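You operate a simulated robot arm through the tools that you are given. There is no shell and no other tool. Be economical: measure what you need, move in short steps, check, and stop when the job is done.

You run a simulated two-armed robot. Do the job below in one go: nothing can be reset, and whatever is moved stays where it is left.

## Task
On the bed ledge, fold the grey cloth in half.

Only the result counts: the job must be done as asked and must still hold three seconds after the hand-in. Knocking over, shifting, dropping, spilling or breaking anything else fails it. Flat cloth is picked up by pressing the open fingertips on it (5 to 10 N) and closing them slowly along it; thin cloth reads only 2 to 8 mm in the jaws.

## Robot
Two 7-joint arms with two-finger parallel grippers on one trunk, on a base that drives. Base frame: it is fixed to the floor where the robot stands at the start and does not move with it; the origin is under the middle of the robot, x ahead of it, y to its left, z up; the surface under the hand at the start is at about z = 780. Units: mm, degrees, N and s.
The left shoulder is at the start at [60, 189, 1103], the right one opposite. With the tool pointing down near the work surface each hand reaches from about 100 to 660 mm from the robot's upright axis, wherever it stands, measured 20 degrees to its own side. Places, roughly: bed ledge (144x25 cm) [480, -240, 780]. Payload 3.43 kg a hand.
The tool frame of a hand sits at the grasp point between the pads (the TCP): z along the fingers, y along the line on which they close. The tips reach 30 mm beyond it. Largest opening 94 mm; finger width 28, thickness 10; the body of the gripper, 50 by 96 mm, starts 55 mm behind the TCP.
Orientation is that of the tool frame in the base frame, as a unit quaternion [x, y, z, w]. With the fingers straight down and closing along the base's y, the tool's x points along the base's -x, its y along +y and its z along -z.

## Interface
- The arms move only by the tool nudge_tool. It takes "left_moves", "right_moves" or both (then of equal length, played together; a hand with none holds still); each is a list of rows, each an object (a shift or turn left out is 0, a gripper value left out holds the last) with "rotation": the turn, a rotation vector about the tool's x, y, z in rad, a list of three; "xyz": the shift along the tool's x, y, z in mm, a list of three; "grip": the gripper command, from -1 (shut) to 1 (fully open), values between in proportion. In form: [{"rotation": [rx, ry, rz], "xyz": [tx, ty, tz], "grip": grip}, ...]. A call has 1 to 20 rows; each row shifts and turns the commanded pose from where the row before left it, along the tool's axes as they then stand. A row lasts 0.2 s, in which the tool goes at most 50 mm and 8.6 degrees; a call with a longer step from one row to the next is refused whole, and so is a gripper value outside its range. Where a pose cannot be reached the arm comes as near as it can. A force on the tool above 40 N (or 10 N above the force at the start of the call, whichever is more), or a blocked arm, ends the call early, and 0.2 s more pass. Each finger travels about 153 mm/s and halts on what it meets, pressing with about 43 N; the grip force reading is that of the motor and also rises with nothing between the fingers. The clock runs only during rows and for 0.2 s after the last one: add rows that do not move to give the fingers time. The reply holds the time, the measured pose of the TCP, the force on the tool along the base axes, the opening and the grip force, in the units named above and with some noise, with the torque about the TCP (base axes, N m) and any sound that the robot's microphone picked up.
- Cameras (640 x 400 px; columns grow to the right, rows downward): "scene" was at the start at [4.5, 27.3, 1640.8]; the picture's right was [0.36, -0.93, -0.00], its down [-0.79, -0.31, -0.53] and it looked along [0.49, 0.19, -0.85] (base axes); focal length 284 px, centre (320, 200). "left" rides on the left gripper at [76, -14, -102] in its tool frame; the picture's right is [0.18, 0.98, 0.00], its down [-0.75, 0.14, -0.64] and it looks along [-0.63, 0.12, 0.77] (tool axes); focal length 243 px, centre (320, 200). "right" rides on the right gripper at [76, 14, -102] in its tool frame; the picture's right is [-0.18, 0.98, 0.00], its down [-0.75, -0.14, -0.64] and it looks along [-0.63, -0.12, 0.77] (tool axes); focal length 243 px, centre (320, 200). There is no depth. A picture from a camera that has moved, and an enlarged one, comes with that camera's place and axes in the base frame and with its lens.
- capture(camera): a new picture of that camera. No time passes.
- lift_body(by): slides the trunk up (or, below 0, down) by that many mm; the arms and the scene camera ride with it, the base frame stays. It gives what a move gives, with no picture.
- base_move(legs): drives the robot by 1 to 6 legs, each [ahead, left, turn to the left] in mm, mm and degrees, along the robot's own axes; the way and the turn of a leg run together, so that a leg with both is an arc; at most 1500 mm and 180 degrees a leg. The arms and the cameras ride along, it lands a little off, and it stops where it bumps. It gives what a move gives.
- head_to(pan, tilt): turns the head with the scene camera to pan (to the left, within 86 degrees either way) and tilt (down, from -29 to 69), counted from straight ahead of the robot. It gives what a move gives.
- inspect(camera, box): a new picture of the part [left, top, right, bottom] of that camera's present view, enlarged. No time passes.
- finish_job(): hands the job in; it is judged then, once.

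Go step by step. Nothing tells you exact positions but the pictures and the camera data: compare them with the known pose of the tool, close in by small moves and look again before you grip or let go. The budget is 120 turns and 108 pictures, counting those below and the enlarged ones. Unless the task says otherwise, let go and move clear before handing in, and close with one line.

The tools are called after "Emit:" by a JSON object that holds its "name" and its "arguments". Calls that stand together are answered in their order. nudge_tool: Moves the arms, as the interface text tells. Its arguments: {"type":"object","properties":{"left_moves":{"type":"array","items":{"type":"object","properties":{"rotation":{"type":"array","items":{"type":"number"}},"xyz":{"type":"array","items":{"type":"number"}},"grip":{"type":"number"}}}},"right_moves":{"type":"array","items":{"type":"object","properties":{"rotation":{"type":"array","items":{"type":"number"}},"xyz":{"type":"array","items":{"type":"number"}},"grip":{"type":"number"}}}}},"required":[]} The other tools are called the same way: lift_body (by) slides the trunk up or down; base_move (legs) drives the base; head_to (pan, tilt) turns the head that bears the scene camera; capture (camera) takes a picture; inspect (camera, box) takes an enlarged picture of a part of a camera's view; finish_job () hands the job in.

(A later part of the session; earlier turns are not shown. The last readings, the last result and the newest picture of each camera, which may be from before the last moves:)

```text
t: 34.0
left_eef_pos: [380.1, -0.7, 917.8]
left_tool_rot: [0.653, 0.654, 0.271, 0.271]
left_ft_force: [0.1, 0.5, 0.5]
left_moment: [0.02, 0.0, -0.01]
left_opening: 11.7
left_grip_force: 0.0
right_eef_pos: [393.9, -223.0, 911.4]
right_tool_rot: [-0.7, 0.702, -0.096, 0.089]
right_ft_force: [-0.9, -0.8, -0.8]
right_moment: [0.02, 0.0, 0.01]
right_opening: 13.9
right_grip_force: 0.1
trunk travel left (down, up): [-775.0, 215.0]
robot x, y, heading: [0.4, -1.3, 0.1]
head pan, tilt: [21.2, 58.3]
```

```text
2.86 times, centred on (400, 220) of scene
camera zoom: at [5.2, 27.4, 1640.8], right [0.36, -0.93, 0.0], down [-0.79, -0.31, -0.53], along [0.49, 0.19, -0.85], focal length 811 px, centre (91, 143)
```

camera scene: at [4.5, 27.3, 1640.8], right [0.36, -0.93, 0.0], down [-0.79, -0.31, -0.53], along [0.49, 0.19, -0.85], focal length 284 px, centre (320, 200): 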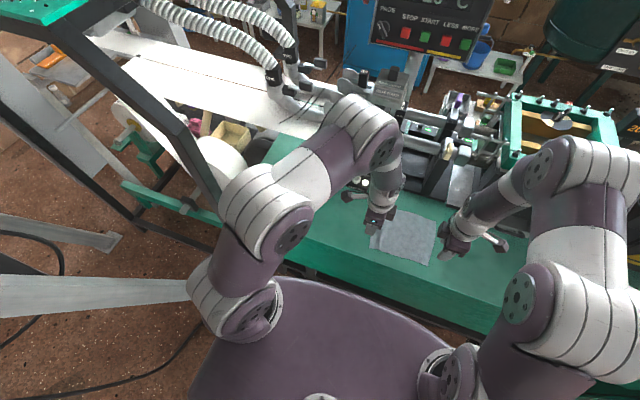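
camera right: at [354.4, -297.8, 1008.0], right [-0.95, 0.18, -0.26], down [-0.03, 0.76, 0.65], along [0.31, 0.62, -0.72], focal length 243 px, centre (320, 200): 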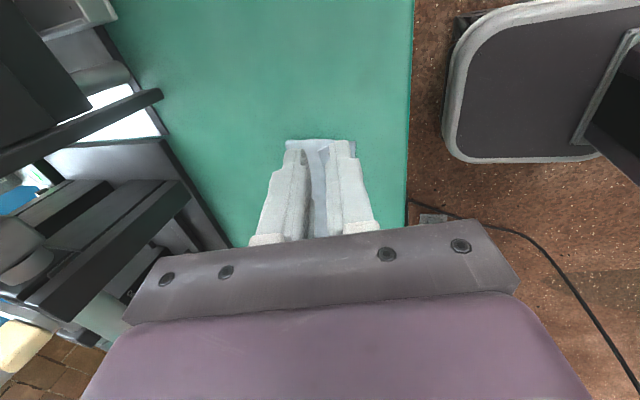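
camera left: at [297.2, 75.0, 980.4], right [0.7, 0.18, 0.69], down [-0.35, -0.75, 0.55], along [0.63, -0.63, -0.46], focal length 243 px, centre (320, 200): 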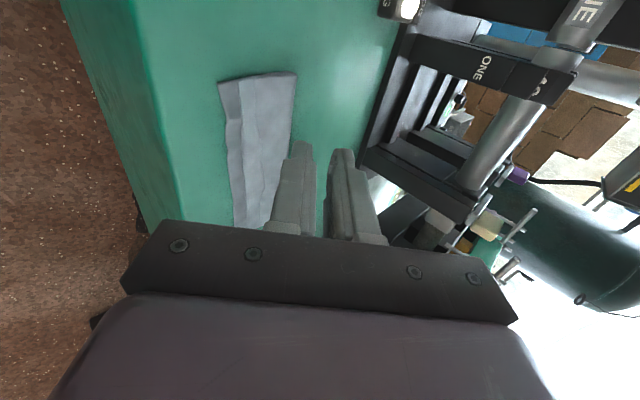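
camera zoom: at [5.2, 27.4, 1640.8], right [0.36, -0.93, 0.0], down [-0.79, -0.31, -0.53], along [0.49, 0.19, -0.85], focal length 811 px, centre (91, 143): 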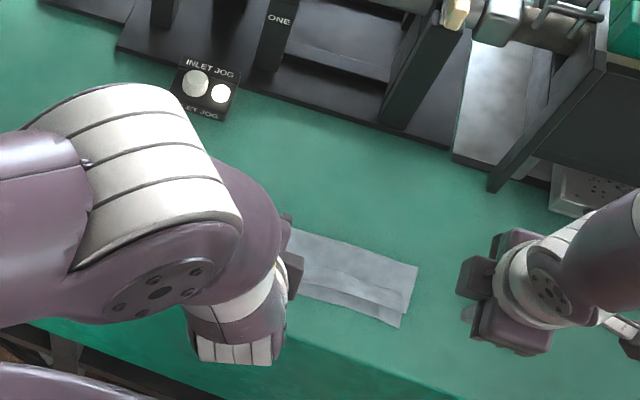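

The fold looks good. I'll move both arms aside so I can see the whole cloth.

Emit:
{"name": "nudge_tool", "arguments": {"left_moves": [{"xyz": [25, 0, -15]}, {"xyz": [25, 0, -15]}, {"xyz": [25, 0, 0], "rotation": [0.13, 0, 0]}, {"xyz": [25, 0, 0], "rotation": [0.13, 0, 0]}, {"xyz": [25, 0, 0], "rotation": [0.13, 0, 0]}, {"xyz": [25, 0, 0], "rotation": [0.13, 0, 0]}, {"xyz": [0, 0, 0], "rotation": [0.13, 0, 0]}, {}], "right_moves": [{"xyz": [15, 0, 0]}, {"xyz": [15, 0, 0]}, {"xyz": [15, 0, 0]}, {}, {}, {}, {}, {}]}}

Emit:
{"name": "inspect", "arguments": {"camera": "scene", "box": [340, 190, 460, 280]}}

Emit:
{"name": "capture", "arguments": {"camera": "left"}}

Emit:
{"name": "capture", "arguments": {"camera": "right"}}

```text
t: 35.8
left_eef_pos: [355.8, 149.3, 938.8]
left_tool_rot: [0.705, 0.706, 0.047, 0.048]
left_ft_force: [0.2, -0.1, -0.4]
left_moment: [0.01, -0.01, 0.01]
left_opening: 11.8
left_grip_force: 0.0
right_eef_pos: [393.0, -266.8, 913.4]
right_tool_rot: [-0.7, 0.702, -0.096, 0.09]
right_ft_force: [0.1, -0.5, 0.4]
right_moment: [0.0, -0.03, 0.0]
right_opening: 13.9
right_grip_force: 0.1
trunk travel left (down, up): [-775.0, 215.0]
robot x, y, heading: [2.6, -1.5, -0.2]
head pan, tilt: [21.2, 58.3]
```

```text
4.44 times, centred on (400, 235) of scene
camera zoom: at [2.4, 27.5, 1640.8], right [0.36, -0.93, 0.0], down [-0.79, -0.31, -0.53], along [0.49, 0.19, -0.85], focal length 1262 px, centre (-36, 44)
```

zoom: 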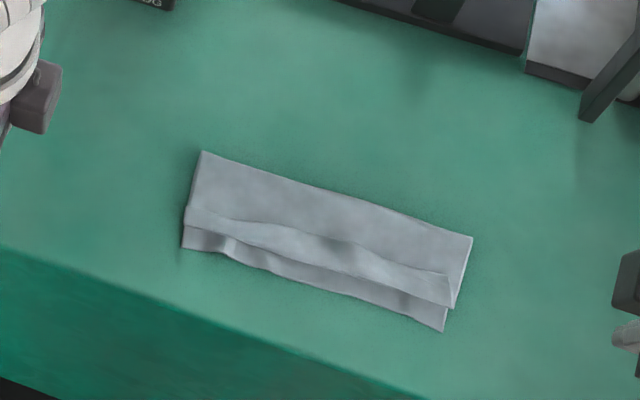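

```text
71 pictures are left
camera left: at [328.6, 225.3, 1039.4], right [0.97, 0.18, 0.13], down [0.05, -0.75, 0.66], along [0.22, -0.63, -0.74], focal length 243 px, centre (320, 200)
```

left: 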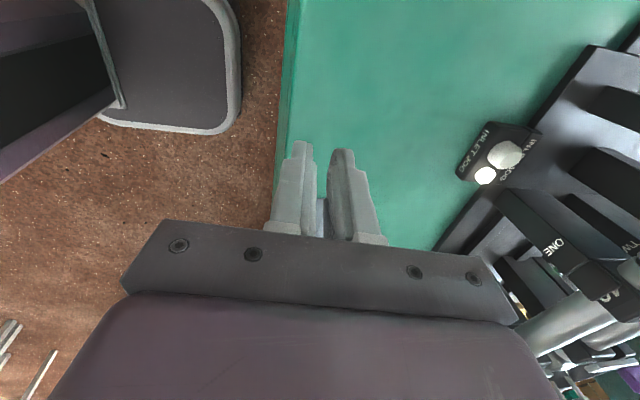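

```text
70 pictures are left
camera right: at [352.5, -341.9, 1009.3], right [-0.95, 0.19, -0.26], down [-0.03, 0.76, 0.65], along [0.32, 0.62, -0.71], focal length 243 px, centre (320, 200)
```

right: 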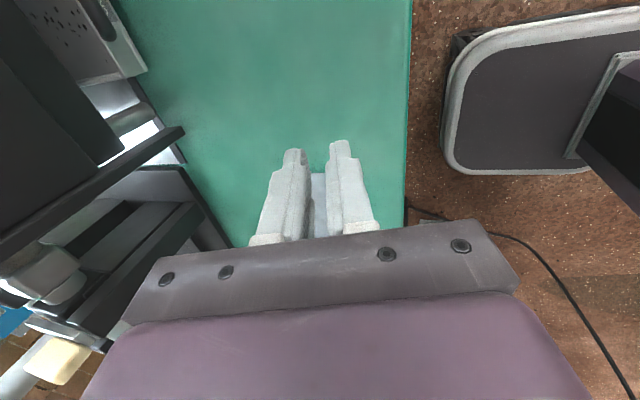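

The cloth is folded, but the top edge falls about 15–20 mm short of the lower edge because of a leftover pinch ridge. I'll look closer before smoothing it.

Emit:
{"name": "inspect", "arguments": {"camera": "scene", "box": [370, 215, 430, 262]}}

```text
8.51 times, centred on (400, 238) of scene
camera zoom: at [2.4, 27.5, 1640.8], right [0.36, -0.93, 0.0], down [-0.79, -0.31, -0.53], along [0.49, 0.19, -0.85], focal length 2417 px, centre (-361, -128)
```

zoom: 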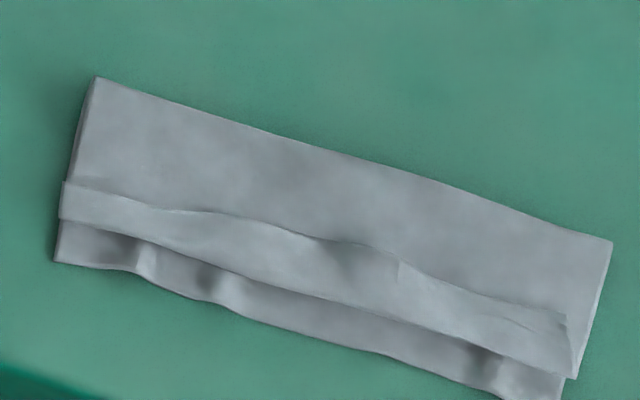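

The top edge has a small hem turned back on it, roughly x 412–438 at mid-length. The right hand will pin the folded part near the crease while the left brushes the hem back toward the near edge. First I bring both hands above their spots, upright and closed.

Emit:
{"name": "nudge_tool", "arguments": {"left_moves": [{"rotation": [0.134, 0, 0], "grip": -1}, {"xyz": [-20, 12, 0]}, {"xyz": [-30, 12, 0]}, {"xyz": [-35, 13, 5]}, {"xyz": [-35, 13, 15]}, {"xyz": [-35, 12, 20]}, {"xyz": [0, 0, 30]}, {"xyz": [0, 0, 27]}, {}], "right_moves": [{"rotation": [-0.131, 0, 0], "grip": -1}, {"rotation": [-0.131, 0, 0]}, {"xyz": [-25, -13, 0]}, {"xyz": [-40, -17, 0]}, {"xyz": [-45, -18, 10]}, {"xyz": [-42, -17, 15]}, {"xyz": [0, 0, 25]}, {"xyz": [0, 0, 25]}, {}]}}

Emit:
{"name": "capture", "arguments": {"camera": "left"}}

Emit:
{"name": "capture", "arguments": {"camera": "right"}}

Emit:
{"name": "inspect", "arguments": {"camera": "scene", "box": [340, 190, 460, 280]}}

```text
t: 37.8
left_eef_pos: [403.0, 20.8, 835.5]
left_tool_rot: [0.707, 0.707, 0.021, 0.021]
left_ft_force: [0.5, 0.2, 0.9]
left_moment: [0.0, 0.01, -0.02]
left_opening: 0.0
left_grip_force: 33.0
left hand out of reach, approached as far as the arm can: row 1, 2, 3, 4
right_eef_pos: [439.9, -108.6, 847.1]
right_tool_rot: [-0.706, 0.708, -0.025, 0.019]
right_ft_force: [1.2, 0.9, -0.3]
right_moment: [0.03, -0.02, 0.01]
right_opening: 0.0
right_grip_force: 32.7
right hand out of reach, approached as far as the arm can: row 2
trunk travel left (down, up): [-775.0, 215.0]
robot x, y, heading: [-1.6, -0.6, 0.1]
head pan, tilt: [21.2, 58.3]
```

```text
68 pictures are left
camera left: at [383.8, 97.7, 937.9], right [0.98, 0.18, 0.06], down [0.1, -0.75, 0.65], along [0.16, -0.63, -0.76], focal length 243 px, centre (320, 200)
```

left: 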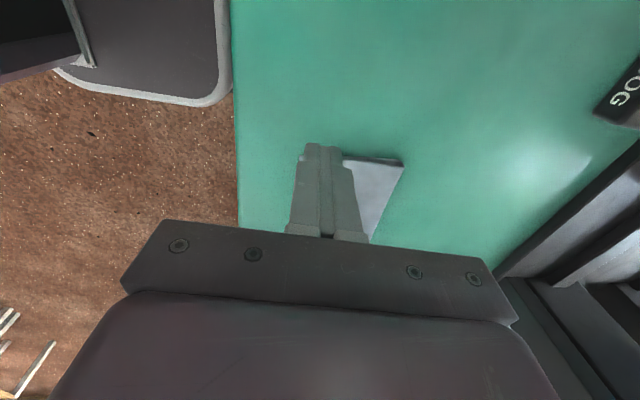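

```text
67 pictures are left
camera right: at [419.6, -183.6, 949.1], right [-0.98, 0.19, -0.07], down [0.1, 0.76, 0.64], along [0.17, 0.62, -0.76], focal length 243 px, centre (320, 200)
```

right: 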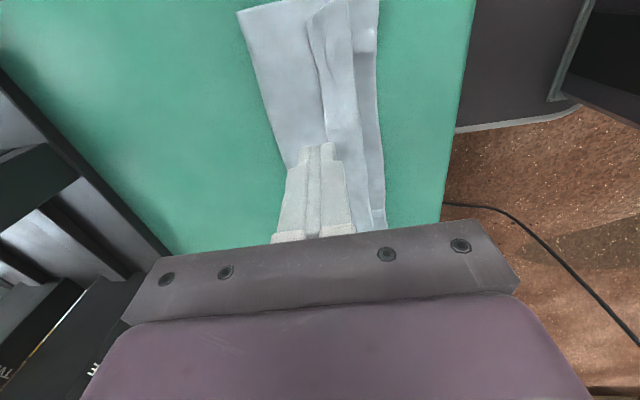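

```text
4.44 times, centred on (400, 235) of scene
camera zoom: at [4.1, 27.4, 1640.8], right [0.36, -0.93, 0.0], down [-0.79, -0.31, -0.53], along [0.49, 0.19, -0.85], focal length 1262 px, centre (-36, 44)
```

zoom: 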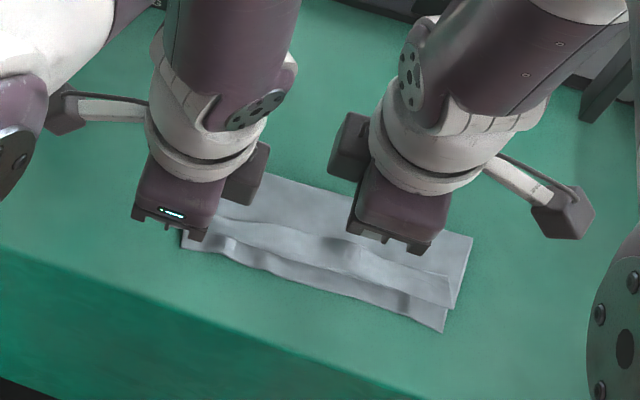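

The right camera shows the hem clearly: its free edge is at x≈440 and its fold at x≈418. I'll adjust both hands; the right goes to the pin spot at x≈460 and presses lightly, and the left hovers over the left end of the hem.

Emit:
{"name": "nudge_tool", "arguments": {"left_moves": [{"xyz": [-13, 8, 0], "rotation": [0.06, 0, 0]}, {"xyz": [-13, 9, 0]}, {"xyz": [0, 0, 8]}, {}, {}], "right_moves": [{"xyz": [0, -20, 0], "rotation": [-0.063, 0, 0]}, {"xyz": [0, 0, 12]}, {"xyz": [0, 0, 12]}, {"xyz": [0, 0, 5]}, {}]}}

Emit:
{"name": "capture", "arguments": {"camera": "left"}}

```text
t: 39.0
left_eef_pos: [420.2, -4.0, 829.5]
left_tool_rot: [0.707, 0.707, -0.002, -0.001]
left_ft_force: [0.0, -0.2, -0.2]
left_moment: [0.0, 0.02, 0.0]
left_opening: 0.0
left_grip_force: 32.8
right_eef_pos: [460.1, -108.8, 819.7]
right_tool_rot: [-0.706, 0.709, -0.004, -0.003]
right_ft_force: [-0.2, 0.7, -1.0]
right_moment: [-0.01, -0.01, 0.01]
right_opening: 0.0
right_grip_force: 32.6
trunk travel left (down, up): [-775.0, 215.0]
robot x, y, heading: [1.2, 0.9, -0.2]
head pan, tilt: [21.2, 58.3]
```

```text
65 pictures are left
camera left: at [406.9, 71.5, 931.5], right [0.98, 0.18, 0.0], down [0.14, -0.75, 0.64], along [0.12, -0.63, -0.77], focal length 243 px, centre (320, 200)
```

left: 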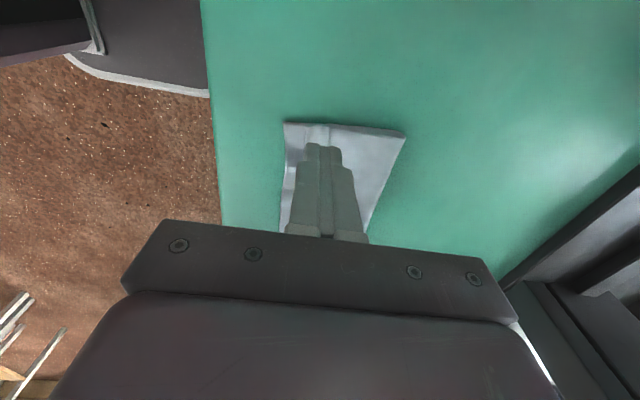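

Left hem is at x 409–424. Now I press the pin and lower the left lightly.

Emit:
{"name": "nudge_tool", "arguments": {"left_moves": [{"xyz": [0, 3, 5]}, {"xyz": [0, 0, 5]}, {"xyz": [0, 0, 3]}, {}], "right_moves": [{"xyz": [0, 0, 4]}, {"xyz": [0, 0, 2]}, {"xyz": [0, 0, 1]}, {}]}}

```text
t: 40.0
left_eef_pos: [422.8, -4.8, 815.6]
left_tool_rot: [0.707, 0.707, -0.001, 0.0]
left_ft_force: [-1.0, 0.5, 0.3]
left_moment: [-0.02, 0.01, 0.02]
left_opening: 0.0
left_grip_force: 32.7
right_eef_pos: [460.0, -109.6, 813.0]
right_tool_rot: [-0.706, 0.708, -0.004, -0.002]
right_ft_force: [0.3, -1.1, -0.1]
right_moment: [0.01, 0.0, 0.03]
right_opening: 0.1
right_grip_force: 32.8
trunk travel left (down, up): [-775.0, 215.0]
robot x, y, heading: [-0.8, 0.4, -0.1]
head pan, tilt: [21.2, 58.3]
```

Emit:
{"name": "nudge_tool", "arguments": {"left_moves": [{"xyz": [0, 0, 1]}, {"xyz": [0, 0, 1]}, {}], "right_moves": [{"xyz": [0, 0, 1]}, {"xyz": [0, 0, 1]}, {}]}}

```text
t: 40.8
left_eef_pos: [421.9, -4.4, 814.4]
left_tool_rot: [0.708, 0.706, 0.0, 0.0]
left_ft_force: [-0.7, 0.2, 0.7]
left_moment: [0.01, 0.01, 0.02]
left_opening: 0.0
left_grip_force: 33.1
right_eef_pos: [460.3, -110.4, 811.2]
right_tool_rot: [-0.705, 0.709, -0.005, -0.001]
right_ft_force: [-0.4, -2.5, 14.5]
right_moment: [-0.03, 0.02, 0.01]
right_opening: 0.2
right_grip_force: 33.0
trunk travel left (down, up): [-775.0, 215.0]
robot x, y, heading: [-0.6, 2.5, 0.0]
head pan, tilt: [21.2, 58.3]
```

Emit:
{"name": "nudge_tool", "arguments": {"left_moves": [{"xyz": [0, 0, 0.7]}, {"xyz": [0, 0, 0.6]}, {}]}}

```text
t: 41.6
left_eef_pos: [422.0, -4.8, 812.3]
left_tool_rot: [0.708, 0.707, 0.0, 0.001]
left_ft_force: [1.0, 1.0, 6.8]
left_moment: [0.05, -0.01, 0.0]
left_opening: 0.0
left_grip_force: 32.9
right_eef_pos: [459.9, -109.0, 811.9]
right_tool_rot: [-0.706, 0.708, -0.004, 0.0]
right_ft_force: [1.9, -1.9, 17.4]
right_moment: [-0.01, -0.05, 0.02]
right_opening: 0.1
right_grip_force: 32.5
trunk travel left (down, up): [-775.0, 215.0]
robot x, y, heading: [3.0, -4.5, -0.2]
head pan, tilt: [21.2, 58.3]
```

About 7 N of contact on the hem. I'll ease it slightly and drag toward the near edge.

Emit:
{"name": "nudge_tool", "arguments": {"left_moves": [{"xyz": [0, 0, -0.4]}, {"xyz": [0, -4, 0]}, {"xyz": [0, -4, 0]}, {"xyz": [0, -4, 0]}, {"xyz": [0, -4, 0]}, {"xyz": [0, -4, 0]}, {"xyz": [0, -4, 0]}, {"xyz": [0, -4, 0]}, {"xyz": [0, -4, 0]}, {}]}}

Emit:
{"name": "capture", "arguments": {"camera": "left"}}

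Emit:
{"name": "inspect", "arguments": {"camera": "scene", "box": [340, 190, 460, 280]}}

```text
t: 43.8
left_eef_pos: [390.0, -4.4, 814.4]
left_tool_rot: [0.707, 0.707, 0.0, -0.001]
left_ft_force: [1.4, -1.4, 1.8]
left_moment: [-0.01, -0.06, 0.01]
left_opening: 0.1
left_grip_force: 32.9
right_eef_pos: [459.1, -108.5, 811.8]
right_tool_rot: [-0.706, 0.708, -0.004, -0.001]
right_ft_force: [3.2, -1.9, 26.6]
right_moment: [0.07, -0.05, 0.03]
right_opening: 0.0
right_grip_force: 32.9
trunk travel left (down, up): [-775.0, 215.0]
robot x, y, heading: [-2.2, -0.8, -0.1]
head pan, tilt: [21.2, 58.3]
```

```text
64 pictures are left
camera left: at [376.5, 71.3, 916.4], right [0.98, 0.18, 0.0], down [0.14, -0.75, 0.64], along [0.12, -0.63, -0.77], focal length 243 px, centre (320, 200)
```

left: 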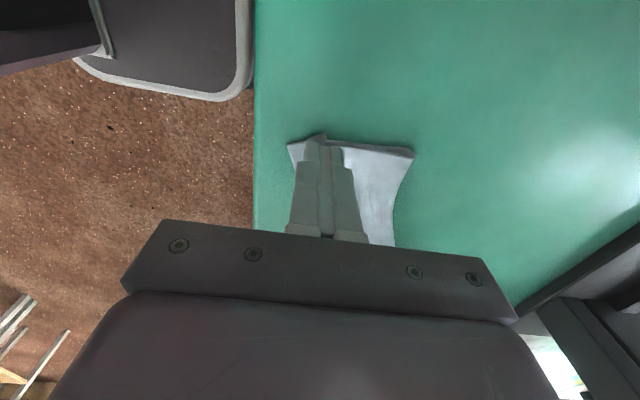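

```text
4.44 times, centred on (400, 235) of scene
camera zoom: at [2.0, 27.7, 1640.9], right [0.36, -0.93, 0.0], down [-0.79, -0.31, -0.53], along [0.49, 0.19, -0.85], focal length 1262 px, centre (-36, 44)
```

zoom: 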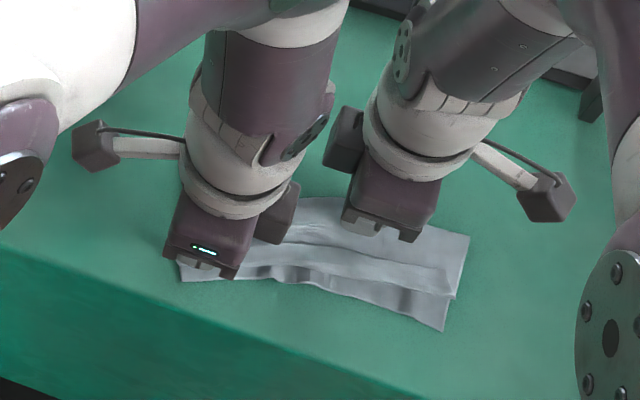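

The left end was dragged along as a whole. I'll lift the left hand and see what it looks like.

Emit:
{"name": "nudge_tool", "arguments": {"left_moves": [{"xyz": [0, 0, -15]}, {"xyz": [0, 0, -25]}, {"xyz": [30, 0, -30]}, {"xyz": [40, 0, -20]}, {"xyz": [40, 0, 0]}, {"xyz": [20, 0, 0]}], "right_moves": [{"xyz": [0, 0, -15]}, {"xyz": [0, 0, -25]}, {"xyz": [30, 0, -20]}, {"xyz": [40, 0, 0]}, {"xyz": [40, 0, 0]}, {"xyz": [40, 0, 0]}]}}

Emit:
{"name": "inspect", "arguments": {"camera": "scene", "box": [370, 215, 430, 262]}}

Emit:
{"name": "capture", "arguments": {"camera": "left"}}

```text
t: 45.2
left_eef_pos: [390.5, 123.8, 903.5]
left_tool_rot: [0.707, 0.707, 0.0, -0.001]
left_ft_force: [0.2, -0.7, -0.1]
left_moment: [0.0, -0.01, 0.0]
left_opening: 0.0
left_grip_force: 32.5
right_eef_pos: [460.1, -259.7, 870.6]
right_tool_rot: [-0.706, 0.708, -0.003, -0.002]
right_ft_force: [0.5, -1.2, 0.2]
right_moment: [0.01, -0.01, 0.0]
right_opening: 0.0
right_grip_force: 33.4
trunk travel left (down, up): [-775.0, 215.0]
robot x, y, heading: [-1.8, 1.6, -0.2]
head pan, tilt: [21.2, 58.3]
```

```text
8.51 times, centred on (400, 238) of scene
camera zoom: at [4.4, 25.9, 1640.8], right [0.36, -0.93, 0.0], down [-0.79, -0.31, -0.53], along [0.49, 0.19, -0.85], focal length 2417 px, centre (-361, -128)
```

zoom: 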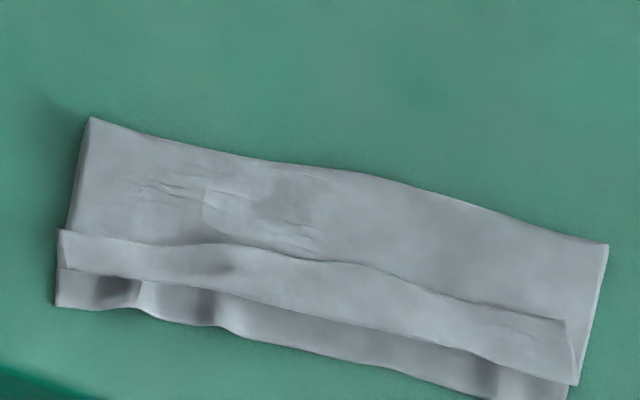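

```text
61 pictures are left
camera left: at [377.7, 200.4, 1006.2], right [0.98, 0.18, 0.0], down [0.14, -0.75, 0.64], along [0.12, -0.63, -0.77], focal length 243 px, centre (320, 200)
```

left: 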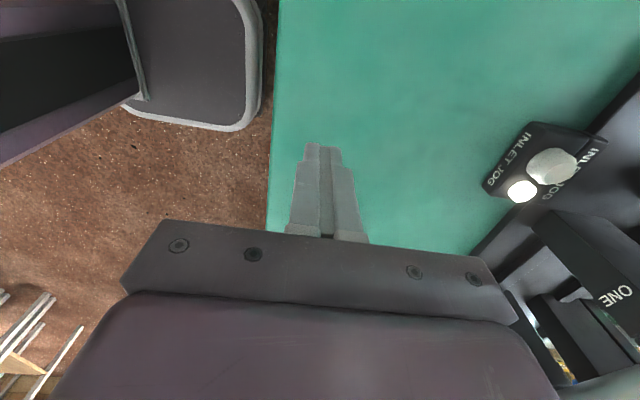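

The cloth only swung slightly and the hem is unchanged. New idea: set the nearly closed jaws across the hem's free edge, so the front finger pins the top layer and the back finger rests on the hem. Then I open the jaws to push the hem toward the robot. I'll position both hands.

Emit:
{"name": "nudge_tool", "arguments": {"left_moves": [{"xyz": [-30, 4, 0], "grip": -0.94}, {"xyz": [-35, 4, 0]}, {"xyz": [-35, 4, 15]}, {"xyz": [-30, 4.5, 20]}, {"xyz": [0, 0, 25]}, {"xyz": [0, 0, 17]}, {}, {}], "right_moves": [{"xyz": [-25, 5, 0], "grip": -0.94}, {"xyz": [-25, 5, 0]}, {"xyz": [-25, 5, 0]}, {"xyz": [-25, 6, 10]}, {"xyz": [0, 0, 20]}, {"xyz": [0, 0, 15]}, {}, {}]}}

Emit:
{"name": "capture", "arguments": {"camera": "left"}}

Emit:
{"name": "capture", "arguments": {"camera": "right"}}

```text
t: 47.0
left_eef_pos: [407.9, -4.6, 826.7]
left_tool_rot: [0.707, 0.707, -0.001, -0.001]
left_ft_force: [0.2, -0.1, 0.9]
left_moment: [0.01, -0.01, 0.0]
left_opening: 2.7
left_grip_force: 0.1
right_eef_pos: [438.5, -157.4, 826.3]
right_tool_rot: [-0.706, 0.708, -0.003, -0.002]
right_ft_force: [0.5, -0.7, 0.2]
right_moment: [-0.02, 0.02, -0.01]
right_opening: 2.6
right_grip_force: 0.1
trunk travel left (down, up): [-775.0, 215.0]
robot x, y, heading: [-1.3, -2.0, 0.0]
head pan, tilt: [21.2, 58.3]
```

```text
60 pictures are left
camera left: at [394.2, 70.6, 928.4], right [0.98, 0.18, 0.0], down [0.14, -0.75, 0.64], along [0.12, -0.63, -0.77], focal length 243 px, centre (320, 200)
```

left: 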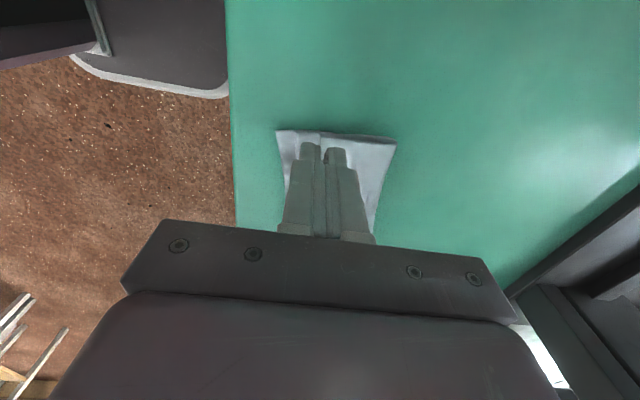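

```text
59 pictures are left
camera right: at [425.1, -233.0, 929.8], right [-0.98, 0.19, 0.0], down [0.14, 0.76, 0.64], along [0.12, 0.62, -0.77], focal length 243 px, centre (320, 200)
```

right: 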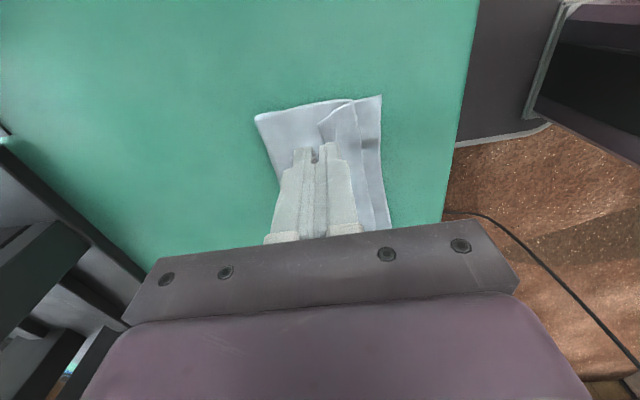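

Both jaws straddle the hem edges as planned (left 408, right 438). Lowering to light contact.

Emit:
{"name": "nudge_tool", "arguments": {"left_moves": [{"xyz": [0, 1, 6]}, {"xyz": [0, 0, 5]}, {"xyz": [0, 0, 2]}, {}, {}], "right_moves": [{"xyz": [0, -1, 6]}, {"xyz": [0, 0, 5]}, {"xyz": [0, 0, 2]}, {}, {}]}}

```text
t: 48.2
left_eef_pos: [408.4, -4.7, 813.6]
left_tool_rot: [0.707, 0.708, 0.0, 0.0]
left_ft_force: [1.2, -0.3, 7.9]
left_moment: [0.0, 0.02, 0.02]
left_opening: 2.4
left_grip_force: 0.1
right_eef_pos: [440.4, -158.5, 813.4]
right_tool_rot: [-0.706, 0.708, -0.004, -0.002]
right_ft_force: [0.6, 0.6, 1.1]
right_moment: [-0.01, 0.0, 0.02]
right_opening: 2.9
right_grip_force: 0.1
trunk travel left (down, up): [-775.0, 215.0]
robot x, y, heading: [1.5, -2.1, 0.1]
head pan, tilt: [21.2, 58.3]
```

Emit:
{"name": "nudge_tool", "arguments": {"left_moves": [{}, {}, {"xyz": [0, -2.35, 0], "grip": -0.89}, {"xyz": [0, -2.35, 0], "grip": -0.84}, {"xyz": [0, -2.35, 0], "grip": -0.79}, {"xyz": [0, -2.35, 0], "grip": -0.74}, {"xyz": [0, -2.35, 0], "grip": -0.69}, {"xyz": [0, -2.35, 0], "grip": -0.64}, {"xyz": [0, -2.35, 0], "grip": -0.59}, {}], "right_moves": [{"xyz": [0, 0, 1]}, {"xyz": [0, 0, 0.7]}, {"xyz": [0, 2.35, 0], "grip": -0.89}, {"xyz": [0, 2.35, 0], "grip": -0.84}, {"xyz": [0, 2.35, 0], "grip": -0.79}, {"xyz": [0, 2.35, 0], "grip": -0.74}, {"xyz": [0, 2.35, 0], "grip": -0.69}, {"xyz": [0, 2.35, 0], "grip": -0.64}, {"xyz": [0, 2.35, 0], "grip": -0.59}, {}]}}

Emit:
{"name": "capture", "arguments": {"camera": "left"}}

Emit:
{"name": "capture", "arguments": {"camera": "right"}}

```text
t: 50.4
left_eef_pos: [391.2, -4.7, 813.8]
left_tool_rot: [0.707, 0.707, 0.0, 0.0]
left_ft_force: [0.9, 0.6, 3.8]
left_moment: [0.0, 0.02, 0.03]
left_opening: 18.7
left_grip_force: 0.1
right_eef_pos: [422.0, -159.2, 812.0]
right_tool_rot: [-0.706, 0.708, -0.004, -0.002]
right_ft_force: [4.8, 0.1, 23.8]
right_moment: [-0.02, 0.17, 0.02]
right_opening: 14.9
right_grip_force: 0.0
trunk travel left (down, up): [-775.0, 215.0]
robot x, y, heading: [-1.7, 2.7, -0.1]
head pan, tilt: [21.2, 58.3]
```

```text
58 pictures are left
camera left: at [377.7, 71.8, 916.2], right [0.98, 0.18, 0.0], down [0.14, -0.75, 0.64], along [0.12, -0.63, -0.77], focal length 243 px, centre (320, 200)
```

left: 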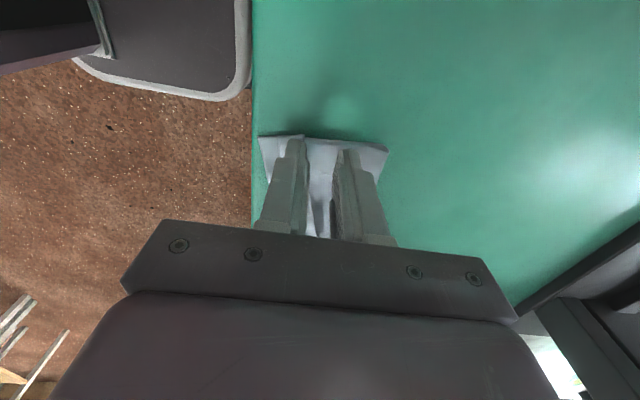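

```text
57 pictures are left
camera right: at [408.7, -233.0, 915.8], right [-0.98, 0.19, -0.01], down [0.14, 0.76, 0.64], along [0.12, 0.62, -0.77], focal length 243 px, centre (320, 200)
```

right: 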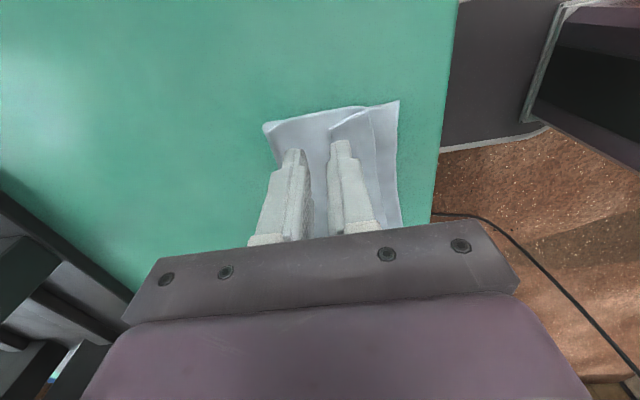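

The cloth grips itself harder than the table, so brushing only slides the whole stack toward me. Better plan: pinch the crease with both hands, lift so that gravity opens the hem, and lay the doubled cloth down again. I'll raise both hands and remeasure.

Emit:
{"name": "nudge_tool", "arguments": {"left_moves": [{"xyz": [0, 0, -10]}, {"xyz": [0, 0, -25]}, {"xyz": [30, 0, -30]}, {"xyz": [40, 0, -20]}, {"xyz": [40, 0, 0]}, {"xyz": [20, 0, 0]}, {}], "right_moves": [{"xyz": [0, 0, -10]}, {"xyz": [0, 0, -25]}, {"xyz": [30, 0, -25]}, {"xyz": [40, 0, 0]}, {"xyz": [40, 0, 0]}, {}, {}]}}

Emit:
{"name": "inspect", "arguments": {"camera": "scene", "box": [360, 215, 430, 270]}}

```text
t: 52.0
left_eef_pos: [391.8, 124.9, 899.7]
left_tool_rot: [0.707, 0.707, 0.0, 0.0]
left_ft_force: [-0.7, 0.7, -0.9]
left_moment: [0.01, 0.04, 0.01]
left_opening: 19.3
left_grip_force: 0.1
right_eef_pos: [421.3, -270.0, 871.2]
right_tool_rot: [-0.706, 0.708, -0.004, -0.002]
right_ft_force: [0.8, -0.9, 0.0]
right_moment: [0.03, 0.03, 0.03]
right_opening: 19.4
right_grip_force: 0.1
trunk travel left (down, up): [-775.0, 215.0]
robot x, y, heading: [-2.7, 0.8, 0.1]
head pan, tilt: [21.2, 58.3]
```

```text
7.27 times, centred on (395, 242) of scene
camera zoom: at [4.5, 26.6, 1640.8], right [0.36, -0.93, 0.0], down [-0.79, -0.31, -0.53], along [0.49, 0.19, -0.85], focal length 2065 px, centre (-226, -109)
```

zoom: 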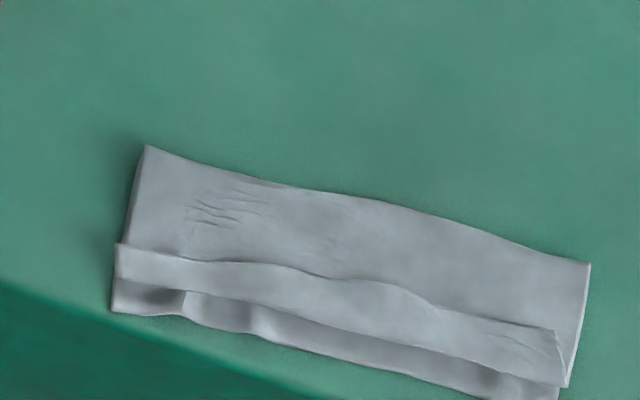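

The crease now runs from (432, 12) to (448, −185). I'll place both hands over it near the ends with about 26 mm opening, front finger just beyond the crease.

Emit:
{"name": "nudge_tool", "arguments": {"left_moves": [{"xyz": [-30, 7, 0], "grip": -0.45}, {"xyz": [-35, 7, 0]}, {"xyz": [-35, 7, 10]}, {"xyz": [-28, 8, 20]}, {"xyz": [0, 0, 25]}, {"xyz": [0, 0, 18]}, {}, {}], "right_moves": [{"xyz": [-25, -4, 0], "grip": -0.45}, {"xyz": [-25, -4, 0]}, {"xyz": [-25, -4, 0]}, {"xyz": [-27, -3, 10]}, {"xyz": [0, 0, 20]}, {"xyz": [0, 0, 14]}, {}, {}]}}

Emit:
{"name": "capture", "arguments": {"camera": "left"}}

Emit:
{"name": "capture", "arguments": {"camera": "right"}}

```text
t: 53.8
left_eef_pos: [421.0, -2.6, 824.8]
left_tool_rot: [0.707, 0.707, -0.001, 0.0]
left_ft_force: [0.1, -0.1, -0.6]
left_moment: [0.0, 0.02, 0.01]
left_opening: 26.1
left_grip_force: 0.0
right_eef_pos: [437.5, -167.0, 826.9]
right_tool_rot: [-0.706, 0.708, -0.003, -0.002]
right_ft_force: [-1.0, 0.9, -0.6]
right_moment: [0.03, 0.02, 0.01]
right_opening: 25.9
right_grip_force: 0.0
trunk travel left (down, up): [-775.0, 215.0]
robot x, y, heading: [-3.3, 2.8, -0.3]
head pan, tilt: [21.2, 58.3]
```

```text
55 pictures are left
camera left: at [407.4, 72.6, 926.8], right [0.98, 0.18, 0.0], down [0.14, -0.75, 0.64], along [0.12, -0.63, -0.77], focal length 243 px, centre (320, 200)
```

left: 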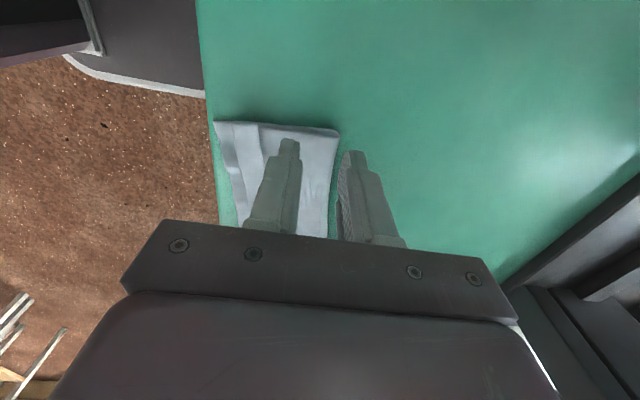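

```text
54 pictures are left
camera right: at [424.5, -241.9, 930.5], right [-0.98, 0.19, 0.0], down [0.14, 0.76, 0.64], along [0.12, 0.62, -0.77], focal length 243 px, centre (320, 200)
```

right: 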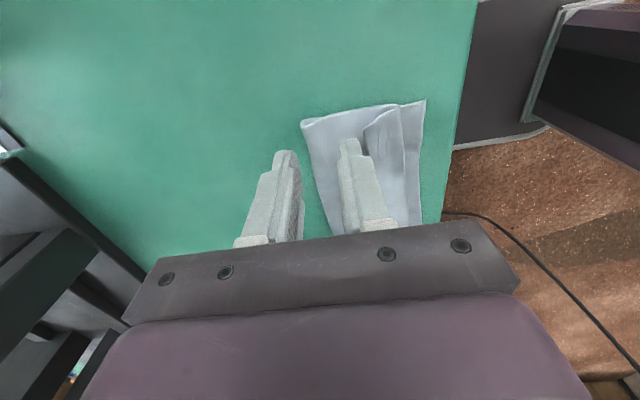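

Both creases sit about 3 mm inside the front fingers. I'll shift 2 mm back and lower to contact.

Emit:
{"name": "nudge_tool", "arguments": {"left_moves": [{"xyz": [0, -2, 6]}, {"xyz": [0, 0, 4]}, {"xyz": [0, 0, 1.5]}, {}, {}], "right_moves": [{"xyz": [0, 2, 6]}, {"xyz": [0, 0, 5]}, {"xyz": [0, 0, 2.5]}, {}, {}]}}

```text
t: 55.0
left_eef_pos: [418.3, -2.8, 813.5]
left_tool_rot: [0.707, 0.707, 0.0, -0.001]
left_ft_force: [0.2, 0.0, 0.9]
left_moment: [0.02, -0.03, 0.04]
left_opening: 25.8
left_grip_force: 0.0
right_eef_pos: [435.9, -166.4, 813.7]
right_tool_rot: [-0.706, 0.708, -0.003, -0.002]
right_ft_force: [0.6, 0.0, 0.3]
right_moment: [-0.01, 0.01, 0.01]
right_opening: 25.7
right_grip_force: 0.1
trunk travel left (down, up): [-775.0, 215.0]
robot x, y, heading: [1.0, -0.3, 0.0]
head pan, tilt: [21.2, 58.3]
```

Emit:
{"name": "nudge_tool", "arguments": {"left_moves": [{"xyz": [0, 0, 1]}, {"xyz": [0, 0, 1]}, {}], "right_moves": [{"xyz": [0, 0, 1]}, {"xyz": [0, 0, 1]}, {}]}}

```text
t: 55.8
left_eef_pos: [420.2, -2.7, 812.2]
left_tool_rot: [0.707, 0.708, 0.0, 0.0]
left_ft_force: [-0.6, 0.6, 16.3]
left_moment: [0.1, 0.3, -0.02]
left_opening: 26.3
left_grip_force: 0.3
right_eef_pos: [434.6, -167.1, 812.3]
right_tool_rot: [-0.706, 0.709, -0.003, -0.002]
right_ft_force: [0.3, 0.9, 1.3]
right_moment: [0.0, -0.01, 0.02]
right_opening: 25.8
right_grip_force: 0.1
trunk travel left (down, up): [-775.0, 215.0]
robot x, y, heading: [0.3, 1.4, -0.1]
head pan, tilt: [21.2, 58.3]
```

Emit:
{"name": "nudge_tool", "arguments": {"left_moves": [{"xyz": [0, 0, -0.5]}, {}, {"grip": -0.5}, {"grip": -0.55}, {"grip": -0.6}, {"grip": -0.65}, {"grip": -0.7}, {"grip": -0.75}, {"grip": -0.8}, {"grip": -0.85}, {"grip": -0.9}, {"grip": -0.95}, {"grip": -1}, {}, {}], "right_moves": [{"xyz": [0, 0, 0.5]}, {"xyz": [0, 0, 0.4]}, {"grip": -0.5}, {"grip": -0.55}, {"grip": -0.6}, {"grip": -0.65}, {"grip": -0.7}, {"grip": -0.75}, {"grip": -0.8}, {"grip": -0.85}, {"grip": -0.9}, {"grip": -0.95}, {"grip": -1}, {}, {}]}}

Emit:
{"name": "capture", "arguments": {"camera": "left"}}

Emit:
{"name": "capture", "arguments": {"camera": "right"}}

```text
t: 59.0
left_eef_pos: [418.1, -2.4, 812.5]
left_tool_rot: [0.707, 0.708, 0.0, 0.0]
left_ft_force: [-0.4, 0.0, 3.2]
left_moment: [-0.01, 0.09, 0.03]
left_opening: 3.0
left_grip_force: 38.1
right_eef_pos: [436.1, -166.8, 812.0]
right_tool_rot: [-0.706, 0.708, -0.005, -0.002]
right_ft_force: [-0.8, 0.2, 19.6]
right_moment: [-0.13, 0.16, -0.03]
right_opening: 2.5
right_grip_force: 37.3
trunk travel left (down, up): [-775.0, 215.0]
robot x, y, heading: [0.4, -2.3, 0.0]
head pan, tilt: [21.2, 58.3]
```

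```text
53 pictures are left
camera left: at [404.0, 73.4, 915.3], right [0.98, 0.18, 0.0], down [0.14, -0.75, 0.64], along [0.12, -0.63, -0.77], focal length 243 px, centre (320, 200)
```

left: 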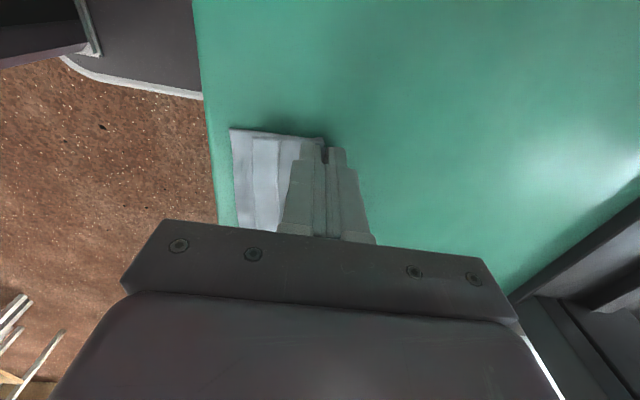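

```text
52 pictures are left
camera right: at [421.0, -241.3, 915.4], right [-0.98, 0.19, -0.01], down [0.14, 0.76, 0.64], along [0.12, 0.62, -0.77], focal length 243 px, centre (320, 200)
```

right: 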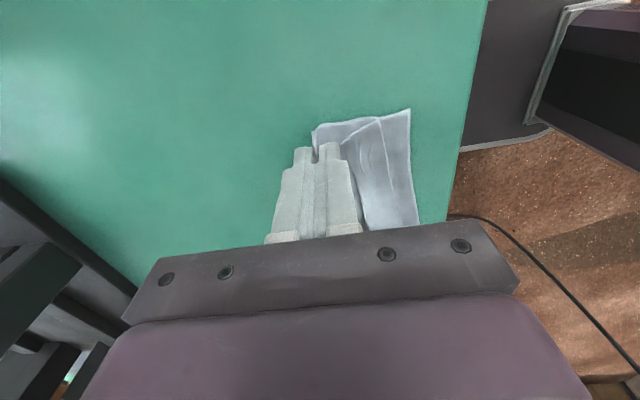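

Pinched (3.0 and 2.5 mm). Lifting slowly and checking what comes up.

Emit:
{"name": "nudge_tool", "arguments": {"left_moves": [{"xyz": [0, 0, -6]}, {"xyz": [0, 1, -7]}, {"xyz": [0, 2, -7]}, {"xyz": [0, 3, -7]}, {"xyz": [0, 3, -7]}, {"xyz": [0, 3, -7]}, {}], "right_moves": [{"xyz": [0, 0, -6]}, {"xyz": [0, -1, -7]}, {"xyz": [0, -2, -7]}, {"xyz": [0, -3, -7]}, {"xyz": [0, -3, -7]}, {"xyz": [0, -3, -7]}, {}]}}

Emit:
{"name": "capture", "arguments": {"camera": "left"}}

Emit:
{"name": "capture", "arguments": {"camera": "right"}}

Emit:
{"name": "inspect", "arguments": {"camera": "scene", "box": [350, 190, 450, 270]}}

```text
t: 60.6
left_eef_pos: [429.8, -2.1, 852.2]
left_tool_rot: [0.707, 0.707, 0.0, -0.001]
left_ft_force: [-1.0, 0.2, -0.6]
left_moment: [0.01, 0.02, -0.01]
left_opening: 2.6
left_grip_force: 37.6
right_eef_pos: [448.4, -166.5, 853.2]
right_tool_rot: [-0.706, 0.708, -0.002, -0.003]
right_ft_force: [0.7, 0.0, -0.7]
right_moment: [-0.01, -0.02, 0.02]
right_opening: 2.5
right_grip_force: 36.9
trunk travel left (down, up): [-775.0, 215.0]
robot x, y, heading: [0.4, -3.9, -0.1]
head pan, tilt: [21.2, 58.3]
```

```text
51 pictures are left
camera left: at [417.7, 73.3, 955.5], right [0.98, 0.18, 0.0], down [0.14, -0.75, 0.64], along [0.12, -0.63, -0.77], focal length 243 px, centre (320, 200)
```

left: 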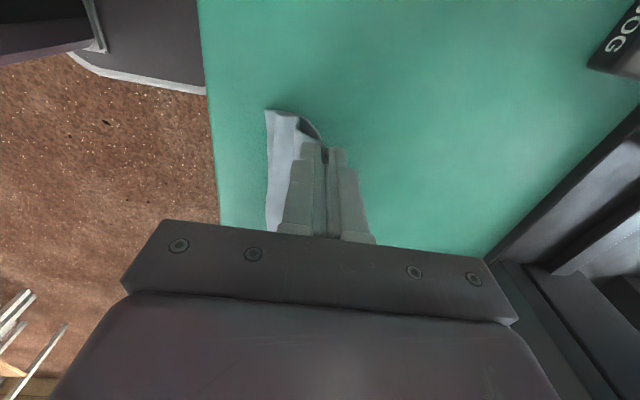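

```text
50 pictures are left
camera right: at [434.8, -241.7, 955.5], right [-0.98, 0.19, 0.0], down [0.14, 0.76, 0.64], along [0.12, 0.62, -0.77], focal length 243 px, centre (320, 200)
```

right: 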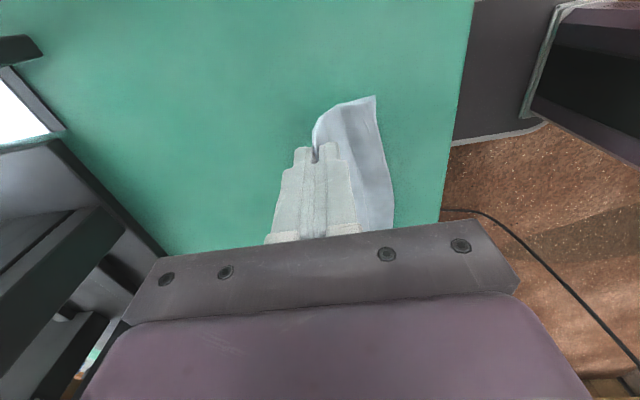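

```text
5.00 times, centred on (400, 230) of scene
camera zoom: at [4.5, 27.2, 1640.8], right [0.36, -0.93, 0.0], down [-0.79, -0.31, -0.53], along [0.49, 0.19, -0.85], focal length 1420 px, centre (-80, 50)
```

zoom: 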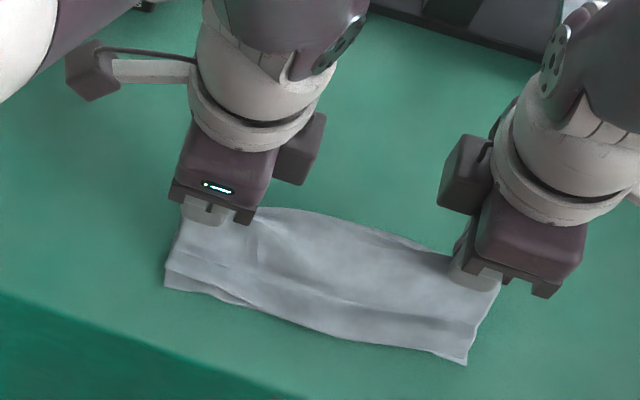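

Both layers are coming up at the crease and the hem already seems to be opening. Lifting further so it hangs free.

Emit:
{"name": "nudge_tool", "arguments": {"left_moves": [{"xyz": [0, 3, -9]}, {"xyz": [0, 3, -9]}, {"xyz": [0, 3, -9]}, {"xyz": [0, 3, -9]}, {"xyz": [0, 3, -9]}, {"xyz": [0, 0, -9]}, {"xyz": [0, 0, -9]}, {"xyz": [0, 0, -9]}, {}, {}, {}], "right_moves": [{"xyz": [0, -3, -9]}, {"xyz": [0, -3, -9]}, {"xyz": [0, -3, -9]}, {"xyz": [0, -3, -9]}, {"xyz": [0, -3, -9]}, {"xyz": [0, 0, -9]}, {"xyz": [0, 0, -9]}, {"xyz": [0, 0, -9]}, {}, {}, {}]}}

Emit:
{"name": "capture", "arguments": {"camera": "left"}}

Emit:
{"name": "capture", "arguments": {"camera": "right"}}

Emit:
{"name": "inspect", "arguments": {"camera": "scene", "box": [350, 190, 450, 270]}}

```text
t: 63.0
left_eef_pos: [447.2, -3.6, 924.1]
left_tool_rot: [0.707, 0.707, -0.001, -0.001]
left_ft_force: [-0.3, 0.6, 0.0]
left_moment: [-0.03, -0.01, 0.03]
left_opening: 2.7
left_grip_force: 37.5
right_eef_pos: [462.2, -166.2, 924.6]
right_tool_rot: [-0.706, 0.709, -0.003, -0.002]
right_ft_force: [-0.1, 0.3, 0.2]
right_moment: [0.01, -0.04, 0.03]
right_opening: 2.5
right_grip_force: 37.1
trunk travel left (down, up): [-775.0, 215.0]
robot x, y, heading: [0.4, 3.0, -0.1]
head pan, tilt: [21.2, 58.3]
```

```text
48 pictures are left
camera left: at [433.2, 73.1, 1027.3], right [0.98, 0.18, 0.0], down [0.14, -0.75, 0.64], along [0.12, -0.63, -0.77], focal length 243 px, centre (320, 200)
```

left: 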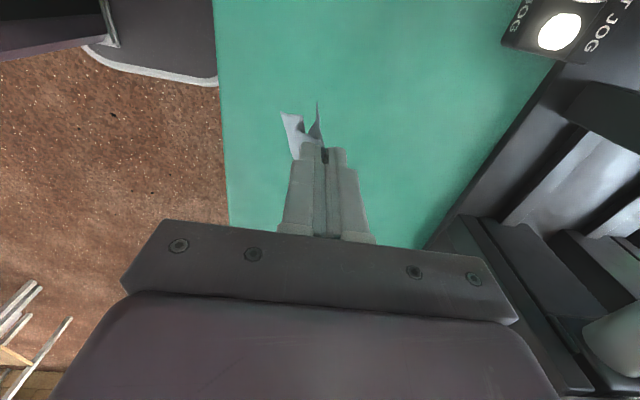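

```text
47 pictures are left
camera right: at [448.9, -240.7, 1027.4], right [-0.98, 0.19, 0.0], down [0.14, 0.76, 0.64], along [0.12, 0.62, -0.77], focal length 243 px, centre (320, 200)
```

right: 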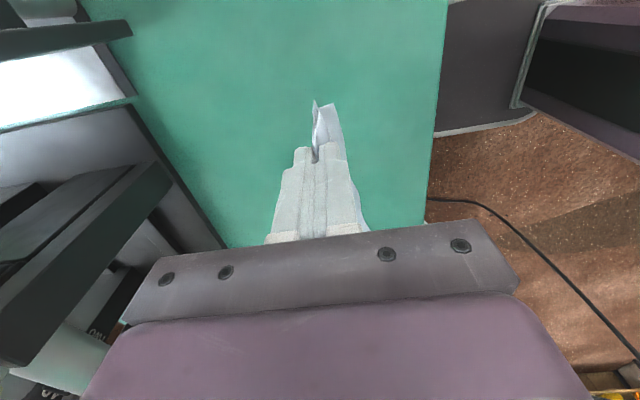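

```text
5.00 times, centred on (400, 230) of scene
camera zoom: at [4.5, 27.3, 1640.8], right [0.36, -0.93, 0.0], down [-0.79, -0.31, -0.53], along [0.49, 0.19, -0.85], focal length 1420 px, centre (-80, 50)
```

zoom: 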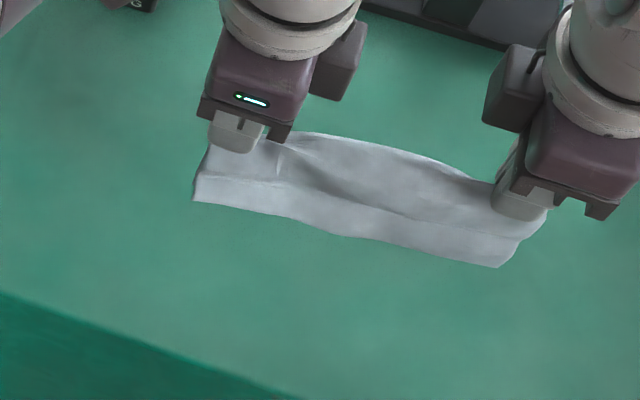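

The cloth hangs free. I'll zoom on its ends to see whether the hem has opened.

Emit:
{"name": "inspect", "arguments": {"camera": "left", "box": [260, 80, 380, 170]}}

Emit:
{"name": "inspect", "arguments": {"camera": "right", "box": [260, 80, 380, 170]}}

```text
4.44 times, centred on (320, 125) of left
camera zoom: at [433.2, 73.1, 1027.3], right [0.98, 0.18, 0.0], down [0.14, -0.75, 0.64], along [0.12, -0.63, -0.77], focal length 1078 px, centre (320, 533)
```

zoom: 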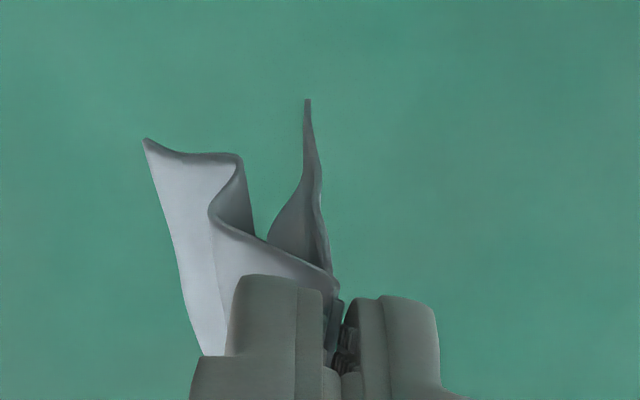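

```text
4.44 times, centred on (320, 125) of right
camera zoom: at [448.9, -240.7, 1027.4], right [-0.98, 0.19, 0.0], down [0.14, 0.76, 0.64], along [0.12, 0.62, -0.77], focal length 1078 px, centre (320, 533)
```

zoom: 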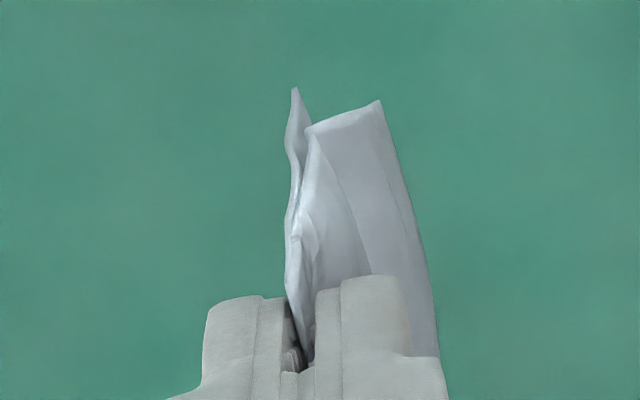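

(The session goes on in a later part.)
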